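You operate a simulated robot arm through the tools that you are given. There is no shell and no other tool. Be economical: measure what you need, move in short steps, check, and stop when the job is done.

Carry out the task below with a simulated robot arm. There is one attempt and no reset: what you move stays moved.

TASK
Put the green tin on top of the white carton.

It is judged by the outcome, as a careful person would: the job done as asked, and still so three seconds after it is handed in. It fails if anything else is knocked over, pushed out of place, dropped, spilled or broken.

THE ROBOT
A 7-joint arm with a two-finger parallel gripper, fixed in place. Base frame: the origin is at the foot of the arm, x ahead of it, y to its left, z up; the work surface is at about z = 86. Lengths are in cm, angles in degrees, forces in N, time in s.
With the tool pointing down near the work surface it reaches from about 30 to 70 cm from the base axis. Its first joint turns from -66.0 to 66.0 degrees. Payload 1.57 kg.
Tool frame: the origin (TCP) lies between the finger pads and is the grasp point; the fingertips stand 3 cm ahead of it; z points along the fingers, y is the line along which they close. The gripper opens to 11 cm. The fingers are 2.4 cm wide and 1.2 cm thick; the gripper's body (4.8 by 11.2 cm) begins 7.8 cm behind the TCP.
Orientation is that of the tool frame in the base frame, as a unit quaternion [x, y, z, w]. With the fingers straight down and closing along the base's y, the tool's x points along the base's -x, its y along +y and its z along -z.

THE INTERFACE
- The arm moves only by the tool step_arm. Its argument "steps" is a list of rows, each an object of numbers (a shift or turn left out is 0, a gripper value left out holds the last): "dx", "dy", "dz": the shift along the tool's x, y, z in cm; "wx", "wy", "wz": the turn, a rotation vector about the tool's x, y, z in degrees; "gripper": the opening, from 0 (shut) to 1 (fully open). In form: [{"dx": .., "dy": .., "dz": .., "wx": .., "wy": .., "wz": .., "gripper": ..}, ...]. A call has 1 to 12 rows; each row is the pose to reach, as a shift and turn from the pose commanded when the call began, along the tool's axes at that moment. A row lasts 0.2 s, in which the tool goes at most 5 cm and 8.6 degrees; a call with a longer step from one row to the next is refused whole, and so is a gripper value outside its range. A pose out of reach is approached as far as the arm can. The call stops where the force on the tool passes 40 N (or 10 N more than at its start, if that is more) or the arm is blocked; 0.2 s more then pass. The fingers move at their own pace (about 10.8 cm/s each) and stop on an object; they squeeze with about 23 N. The grip force told is the motor's: it shows also when the fingers shut on nothing. Time passes only in rows, and 0.2 s behind the last, so rows that repeat a pose let the fingers close. It gives the time, the measured TCP pose, the force on the tool (base axes), the opening and the grip force at its end, in the units of the frame above (readings bear some noise), and new pictures: "views" is both (left out), scene, wrist or none.
- Cameras (640 x 400 px; columns grow to the right, rows downward): "scene" is fixed at [19.14, -41.19, 137.88]; the picture's right is [0.49, -0.87, 0.00], its down [-0.67, -0.37, -0.65] and it looks along [0.56, 0.31, -0.76] (base axes); focal length 367 px, centre (320, 200). "wrist" rides on the gripper at [-3.6, 0, -8] in the tool frame; the picture's right is [0.00, -1.00, 0.00], its down [0.97, 0.00, -0.24] and it looks along [0.24, 0.00, 0.97] (tool axes); focal length 218 px, centre (320, 200).
- pixel_to_xyz(camera, pixels): for up to 12 pixels [column, row] of the newest picture of that camera ("zoom" is the newest enlarged one), the place [x, y, z] in the base frame of the surface seen there, good to about 0.3 cm, but the place of the scene camera against the robot may be out by one fixed shift of up to 2.5 cm in any direction. No time passes.
- zoom(camera, box): a new picture of the part [left, top, right, bottom] of that camera's present view, enlarged. No time passes.
- close_job(): hands the job in; it is judged then, once.

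Work in short steps. Measure before you move; look again where a grasp or a placing could have gone wrong, and mend it. You have 60 turns and 120 pictures in all, the two below and enlarged ones among them. Open the gripper and draw the arm clear of the work before you hand the job in, unless the task says otherwise; then end with one line.

The tools are called after "Emit:" as a command line: name --argument value ..., lists and objects as JSON in quotes. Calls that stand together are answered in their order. step_arm: Moves the arm, as the interface text tells. Its arguments: {"type":"object","properties":{"steps":{"type":"array","items":{"type":"object","properties":{"dx":{"type":"number"},"dy":{"type":"number"},"dz":{"type":"number"},"wx":{"type":"number"},"wy":{"type":"number"},"wz":{"type":"number"},"gripper":{"type":"number"}}}},"views":{"type":"string","enum":["both","scene","wrist","none"]}},"required":["steps"]} The other tools are called the same way: pixel_to_xyz (camera, pixels) gives the place of the surface under pixels of a picture; zoom (camera, box) takes an enlarged picture of a part of a camera's view; close_job () hands the job in.

At the start:

```text
clock: 0.0
eef_pos: [25.1, -27.21, 117.09]
tool_rot: [0.0, 1.0, 0.0, 0.0]
wrist_force: [0.0, 0.2, 0.3]
width: 11.0
gripper_force: 0.1
```

scene: 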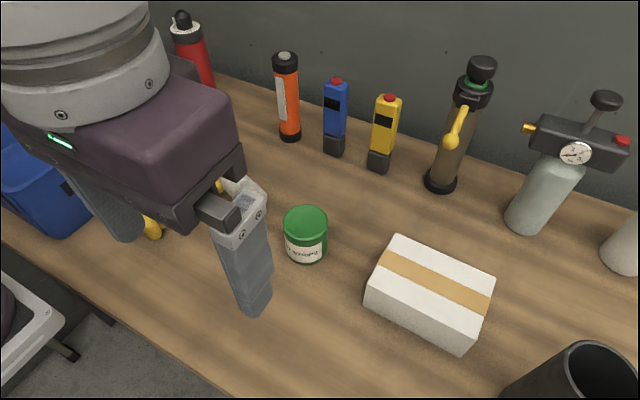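
wrist: 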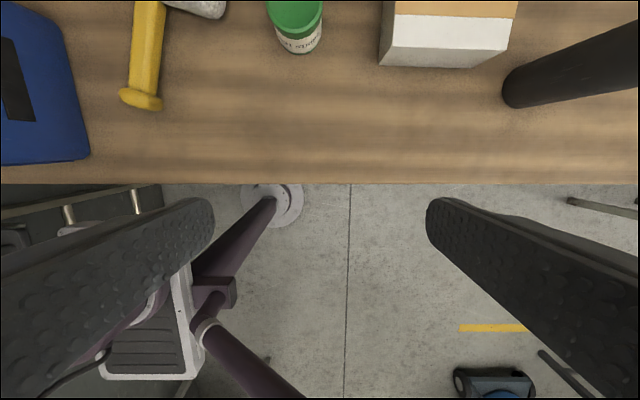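

The tin shows at scene (306,235) and wrist (296,20); the carton at scene (430,290). I measure both in both cameras.

Emit:
pixel_to_xyz --camera "scene" --pixels '[[306, 218], [287, 215], [326, 215], [306, 209], [306, 230], [397, 238], [492, 278], [370, 285], [466, 335], [430, 280], [306, 261]]'

Emit:
pixel_to_xyz --camera "wrist" --pixels '[[296, 15], [270, 10], [321, 10], [300, 45], [383, 12], [515, 14], [390, 40], [500, 40], [383, 65], [300, 60], [320, 100]]'

```text
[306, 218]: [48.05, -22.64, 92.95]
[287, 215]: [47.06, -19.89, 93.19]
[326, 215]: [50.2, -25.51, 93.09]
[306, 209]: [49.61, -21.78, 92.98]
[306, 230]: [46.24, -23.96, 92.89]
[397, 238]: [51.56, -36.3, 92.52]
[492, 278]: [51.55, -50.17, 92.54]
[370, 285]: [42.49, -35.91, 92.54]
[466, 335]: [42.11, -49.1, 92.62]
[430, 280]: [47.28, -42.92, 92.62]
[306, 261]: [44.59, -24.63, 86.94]
```

```text
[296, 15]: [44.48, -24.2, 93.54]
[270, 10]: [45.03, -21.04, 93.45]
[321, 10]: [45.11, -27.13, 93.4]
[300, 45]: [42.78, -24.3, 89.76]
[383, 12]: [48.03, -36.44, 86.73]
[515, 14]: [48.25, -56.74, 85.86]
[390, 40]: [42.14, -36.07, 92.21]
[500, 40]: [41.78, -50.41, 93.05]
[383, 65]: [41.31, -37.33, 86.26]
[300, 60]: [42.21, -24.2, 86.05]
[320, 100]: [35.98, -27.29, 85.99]
```

The wrist camera puts the tin near y=-24.1. I move above it at height for a better look.

Emit:
step_arm --steps '[{"dx": -4.5, "dy": 0.8, "gripper": 1}, {"dx": -9, "dy": 1.6}, {"dx": -13.5, "dy": 2.4}, {"dx": -18, "dy": 3}, {"dx": -20, "dy": 3}, {"dx": -20, "dy": 3}]'

```text
clock: 1.4
eef_pos: [45.15, -24.09, 117.03]
tool_rot: [0.0, 1.0, 0.0, 0.0]
wrist_force: [0.6, 0.1, 0.3]
width: 11.01
gripper_force: 0.0
```

scene: 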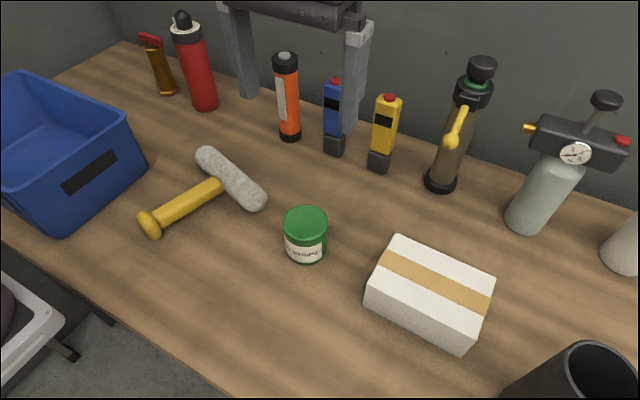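
wrist: 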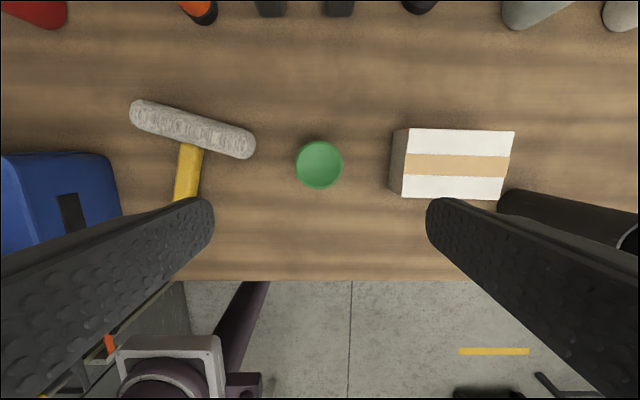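

The tin is at wrist (319,165), the carton top spans (402–514, 128–200). I measure from here.

Emit:
pixel_to_xyz --camera "wrist" --pixels '[[319, 165], [298, 165], [340, 165], [319, 144], [319, 186], [411, 131], [511, 134], [405, 194], [502, 197], [457, 165], [250, 150], [393, 190]]'

```text
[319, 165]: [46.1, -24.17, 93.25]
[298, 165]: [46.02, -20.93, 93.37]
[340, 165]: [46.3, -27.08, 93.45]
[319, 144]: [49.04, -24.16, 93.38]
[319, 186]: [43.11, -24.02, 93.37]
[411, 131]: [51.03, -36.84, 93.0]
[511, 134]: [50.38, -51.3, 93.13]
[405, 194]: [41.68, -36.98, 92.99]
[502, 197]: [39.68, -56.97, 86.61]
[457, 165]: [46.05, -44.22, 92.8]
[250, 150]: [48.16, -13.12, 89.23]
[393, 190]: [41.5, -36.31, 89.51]
```

Tin centre (46.1, -24.05), 6.5 wide, top 93.4; carton top 93.0, centre (46.1, -44). I descend around the tin to TCP z≈90.5.

Emit:
step_arm --steps '[{"dx": -1, "dz": 4.5}, {"dx": -1, "dz": 9}, {"dx": -1, "dz": 13.5}, {"dx": -1, "dz": 18}, {"dx": -1, "dz": 21.5}, {"dx": -1, "dz": 24}, {"dx": -1, "dz": 26}, {"dx": -1, "dz": 26.3}, {"dx": -1, "dz": 26.3}]'

```text
clock: 3.4
eef_pos: [46.11, -24.16, 90.71]
tool_rot: [0.0, 1.0, 0.0, 0.0]
wrist_force: [-0.2, -1.0, 0.2]
width: 10.99
gripper_force: 0.1
```

scene: 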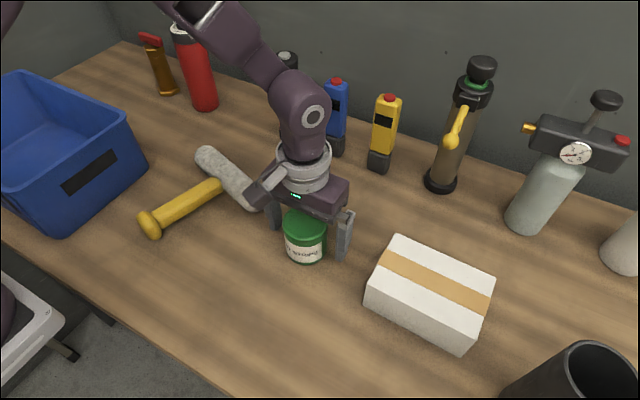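
wrist: 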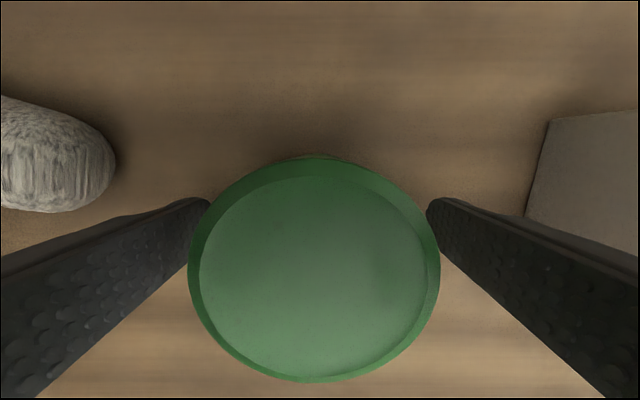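

The tin sits between the fingers, roughly centred. I close on it.

Emit:
step_arm --steps '[{"gripper": 0}, {"gripper": 0}, {"gripper": 0}, {"gripper": 0}]' --views "wrist"

```text
clock: 4.4
eef_pos: [46.29, -24.08, 90.66]
tool_rot: [0.0, 1.0, 0.0, 0.0]
wrist_force: [-0.5, 0.2, 0.1]
width: 6.94
gripper_force: 22.7
```

wrist: 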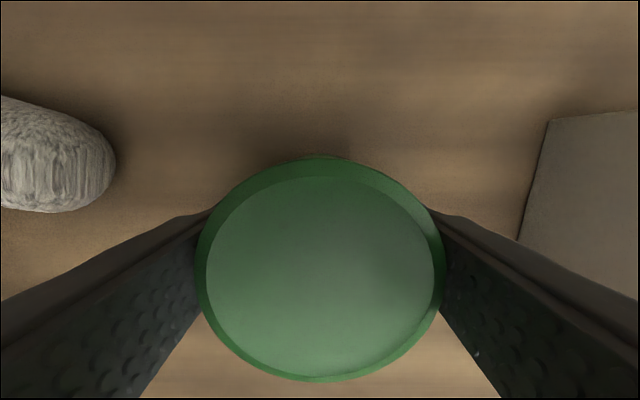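

Gripped at width 6.94. I lift 15 cm.

Emit:
step_arm --steps '[{"dz": -1}, {"dz": -3}, {"dz": -6}, {"dz": -9}, {"dz": -12}, {"dz": -15}, {"dz": -15}]'

```text
clock: 6.0
eef_pos: [46.07, -24.17, 105.77]
tool_rot: [0.0, 1.0, 0.0, 0.001]
wrist_force: [1.0, -0.5, -1.3]
width: 6.9
gripper_force: 22.7
```

scene: 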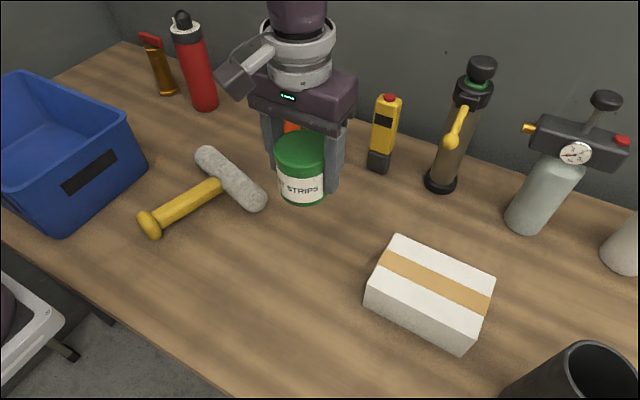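
wrist: 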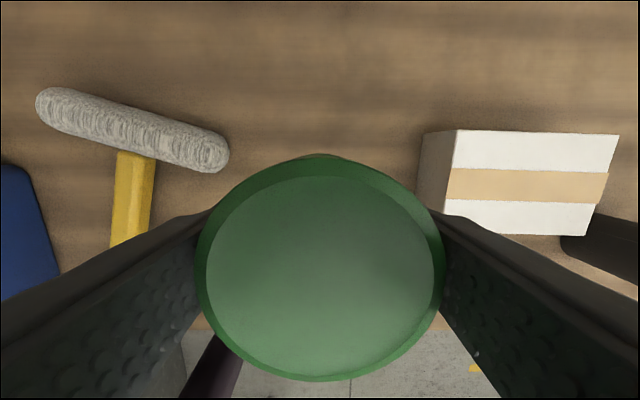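

The tin is held. I re-measure the carton top from here, visible at wrist (455–618, 130–236), and move over it.

Emit:
pixel_to_xyz --camera "wrist" --pixels '[[458, 134], [614, 138], [535, 186], [455, 196], [582, 232], [500, 227], [602, 185], [450, 186]]'

Emit:
step_arm --steps '[{"dy": -2}, {"dy": -5}, {"dy": -8}, {"dy": -11}, {"dy": -14}, {"dy": -17}, {"dy": -19}, {"dy": -19.9}, {"dy": -19.9}]'

```text
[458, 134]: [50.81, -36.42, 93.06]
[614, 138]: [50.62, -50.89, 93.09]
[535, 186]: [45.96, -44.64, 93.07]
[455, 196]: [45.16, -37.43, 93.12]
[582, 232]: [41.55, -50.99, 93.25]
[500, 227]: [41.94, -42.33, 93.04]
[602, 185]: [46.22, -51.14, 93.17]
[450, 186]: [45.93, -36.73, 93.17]
```

```text
clock: 8.0
eef_pos: [46.35, -43.12, 105.45]
tool_rot: [-0.01, 1.0, 0.002, -0.005]
wrist_force: [-0.9, -0.3, -1.5]
width: 6.9
gripper_force: 23.0
out of reach, approached as far as the arm can: row 8
```

scene: 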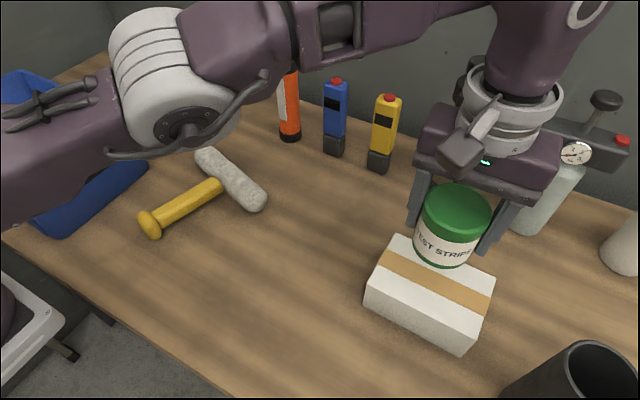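
wrist: 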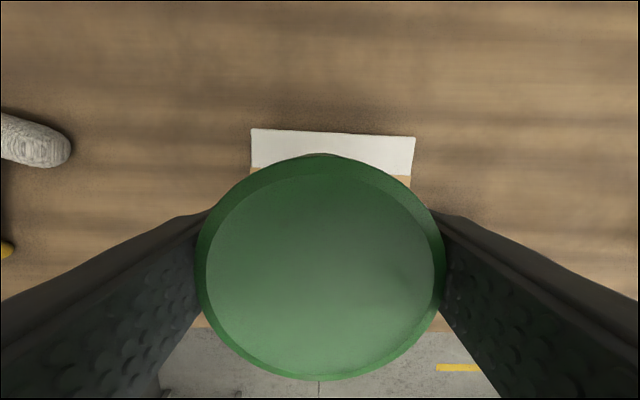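

The arm hit its reach limit at y=-43 with a slight tilt. The carton (x 41.3–51, y -36.5–-51) has room, so I come back to about (45.2, -42) and lower part way.

Emit:
step_arm --steps '[{"dx": 0.5, "dy": 1.0}, {"dx": 0.9, "dy": 1.9}, {"dx": 0.9, "dy": 1.9, "dz": 2}, {"dx": 0.9, "dy": 1.9, "dz": 4}, {"dx": 0.9, "dy": 1.9, "dz": 4}]'

```text
clock: 9.2
eef_pos: [45.22, -42.21, 101.7]
tool_rot: [0.001, 1.0, 0.0, 0.0]
wrist_force: [-0.2, 0.2, -1.2]
width: 6.92
gripper_force: 22.7
```

scene: 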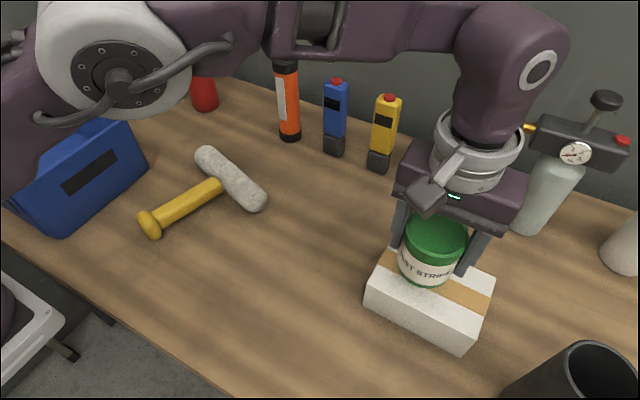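
wrist: 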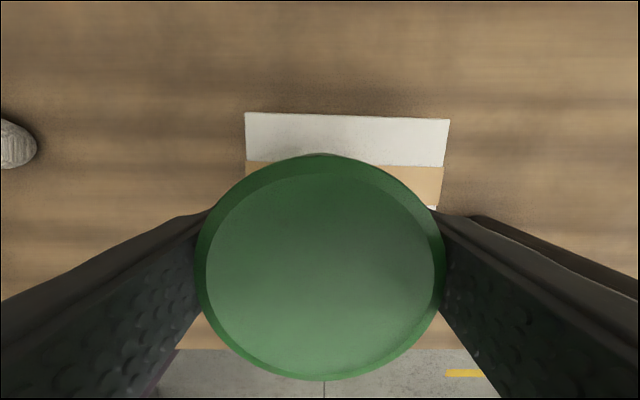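

Upright and over the carton. I nudge 0.5 cm forward and lower to just above the estimated contact at TCP z≈97.6.

Emit:
step_arm --steps '[{"dx": -0.5, "dz": 1}, {"dx": -0.5, "dz": 2}, {"dx": -0.5, "dz": 3}, {"dx": -0.5, "dz": 3.4}, {"dx": -0.5, "dz": 3.6}, {"dx": -0.5, "dz": 3.6}]'

```text
clock: 10.6
eef_pos: [45.79, -42.19, 98.25]
tool_rot: [0.0, 1.0, 0.001, 0.0]
wrist_force: [-0.5, 0.2, -1.5]
width: 6.91
gripper_force: 22.9
```

scene: 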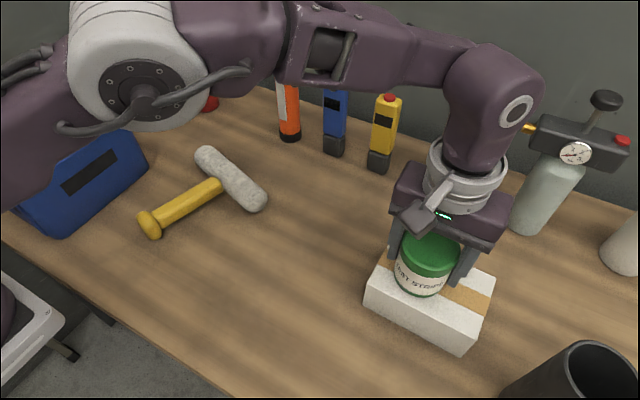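
wrist: 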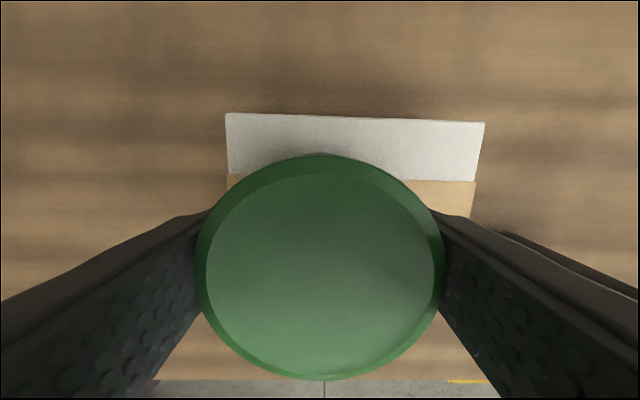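

No contact yet. I lower in small steps, watching the force.

Emit:
step_arm --steps '[{"dz": 0.15}, {"dz": 0.3}, {"dz": 0.3}]' --views "none"

```text
clock: 11.4
eef_pos: [45.74, -42.23, 97.9]
tool_rot: [0.0, 1.0, 0.0, 0.0]
wrist_force: [0.0, -0.4, -0.4]
width: 6.94
gripper_force: 23.3
```

Emit:
step_arm --steps '[{"dz": 0.1}, {"dz": 0.15}, {"dz": 0.15}]' --views "none"

```text
clock: 12.2
eef_pos: [45.76, -42.13, 97.77]
tool_rot: [0.0, 1.0, -0.002, 0.0]
wrist_force: [-1.2, -0.3, 7.8]
width: 6.94
gripper_force: 23.0
```

The force rose to +7.8 N: the tin rests on the carton. I back off slightly and open the gripper.

Emit:
step_arm --steps '[{"dz": -0.07}, {"dz": -0.07, "gripper": 0.68}, {"dz": -0.07, "gripper": 0.8}, {"dz": -0.07, "gripper": 1}, {"dz": -0.07, "gripper": 1}]'

```text
clock: 13.4
eef_pos: [45.8, -42.13, 97.76]
tool_rot: [0.0, 1.0, 0.0, 0.0]
wrist_force: [-0.6, -0.1, 0.4]
width: 11.01
gripper_force: 0.1
```

scene: 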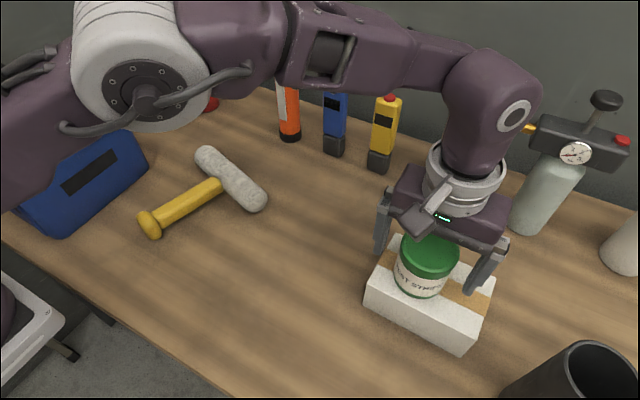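
wrist: 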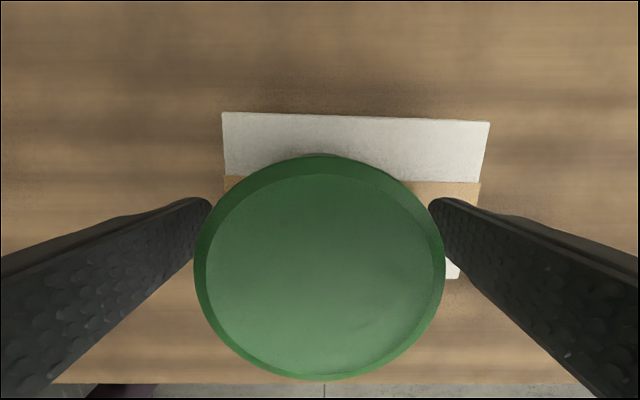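

The fingers are clear of the tin on both sides. I rise straight up, then draw back toward the centre (up first, then +y and -x).

Emit:
step_arm --steps '[{"dz": -1}, {"dz": -3}, {"dz": -5}, {"dz": -8}, {"dz": -9, "dx": 3, "dy": 2}, {"dz": -11, "dx": 6, "dy": 5}, {"dz": -13, "dx": 9, "dy": 8}, {"dz": -15, "dx": 12, "dy": 11}, {"dz": -16, "dx": 15, "dy": 14}, {"dz": -16, "dx": 15, "dy": 14}]'

```text
clock: 15.6
eef_pos: [30.81, -28.21, 113.72]
tool_rot: [0.0, 1.0, 0.0, 0.0]
wrist_force: [0.1, -0.1, -0.5]
width: 11.01
gripper_force: 0.0
```

scene: 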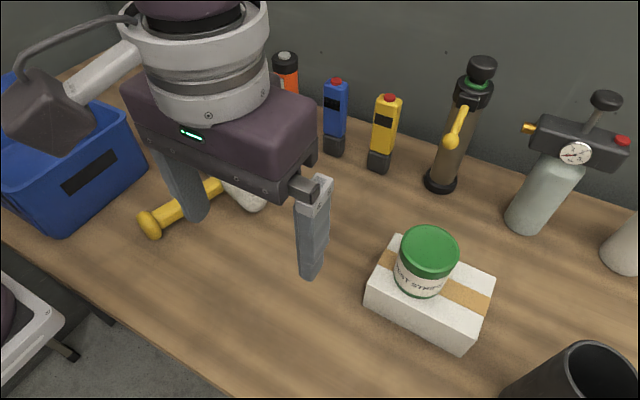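
wrist: 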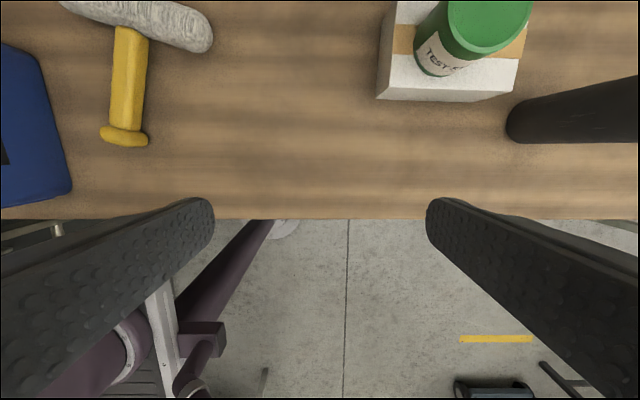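

The tin stands upright on the carton at scene (427,262), the carton has not moved, nothing else is disturbed and the arm is clear. I hand the job in.

Emit:
close_job

```text
The job is handed in.
```

The green tin is standing upright on top of the white carton. Nothing else was moved, and the arm is drawn clear with the gripper open.
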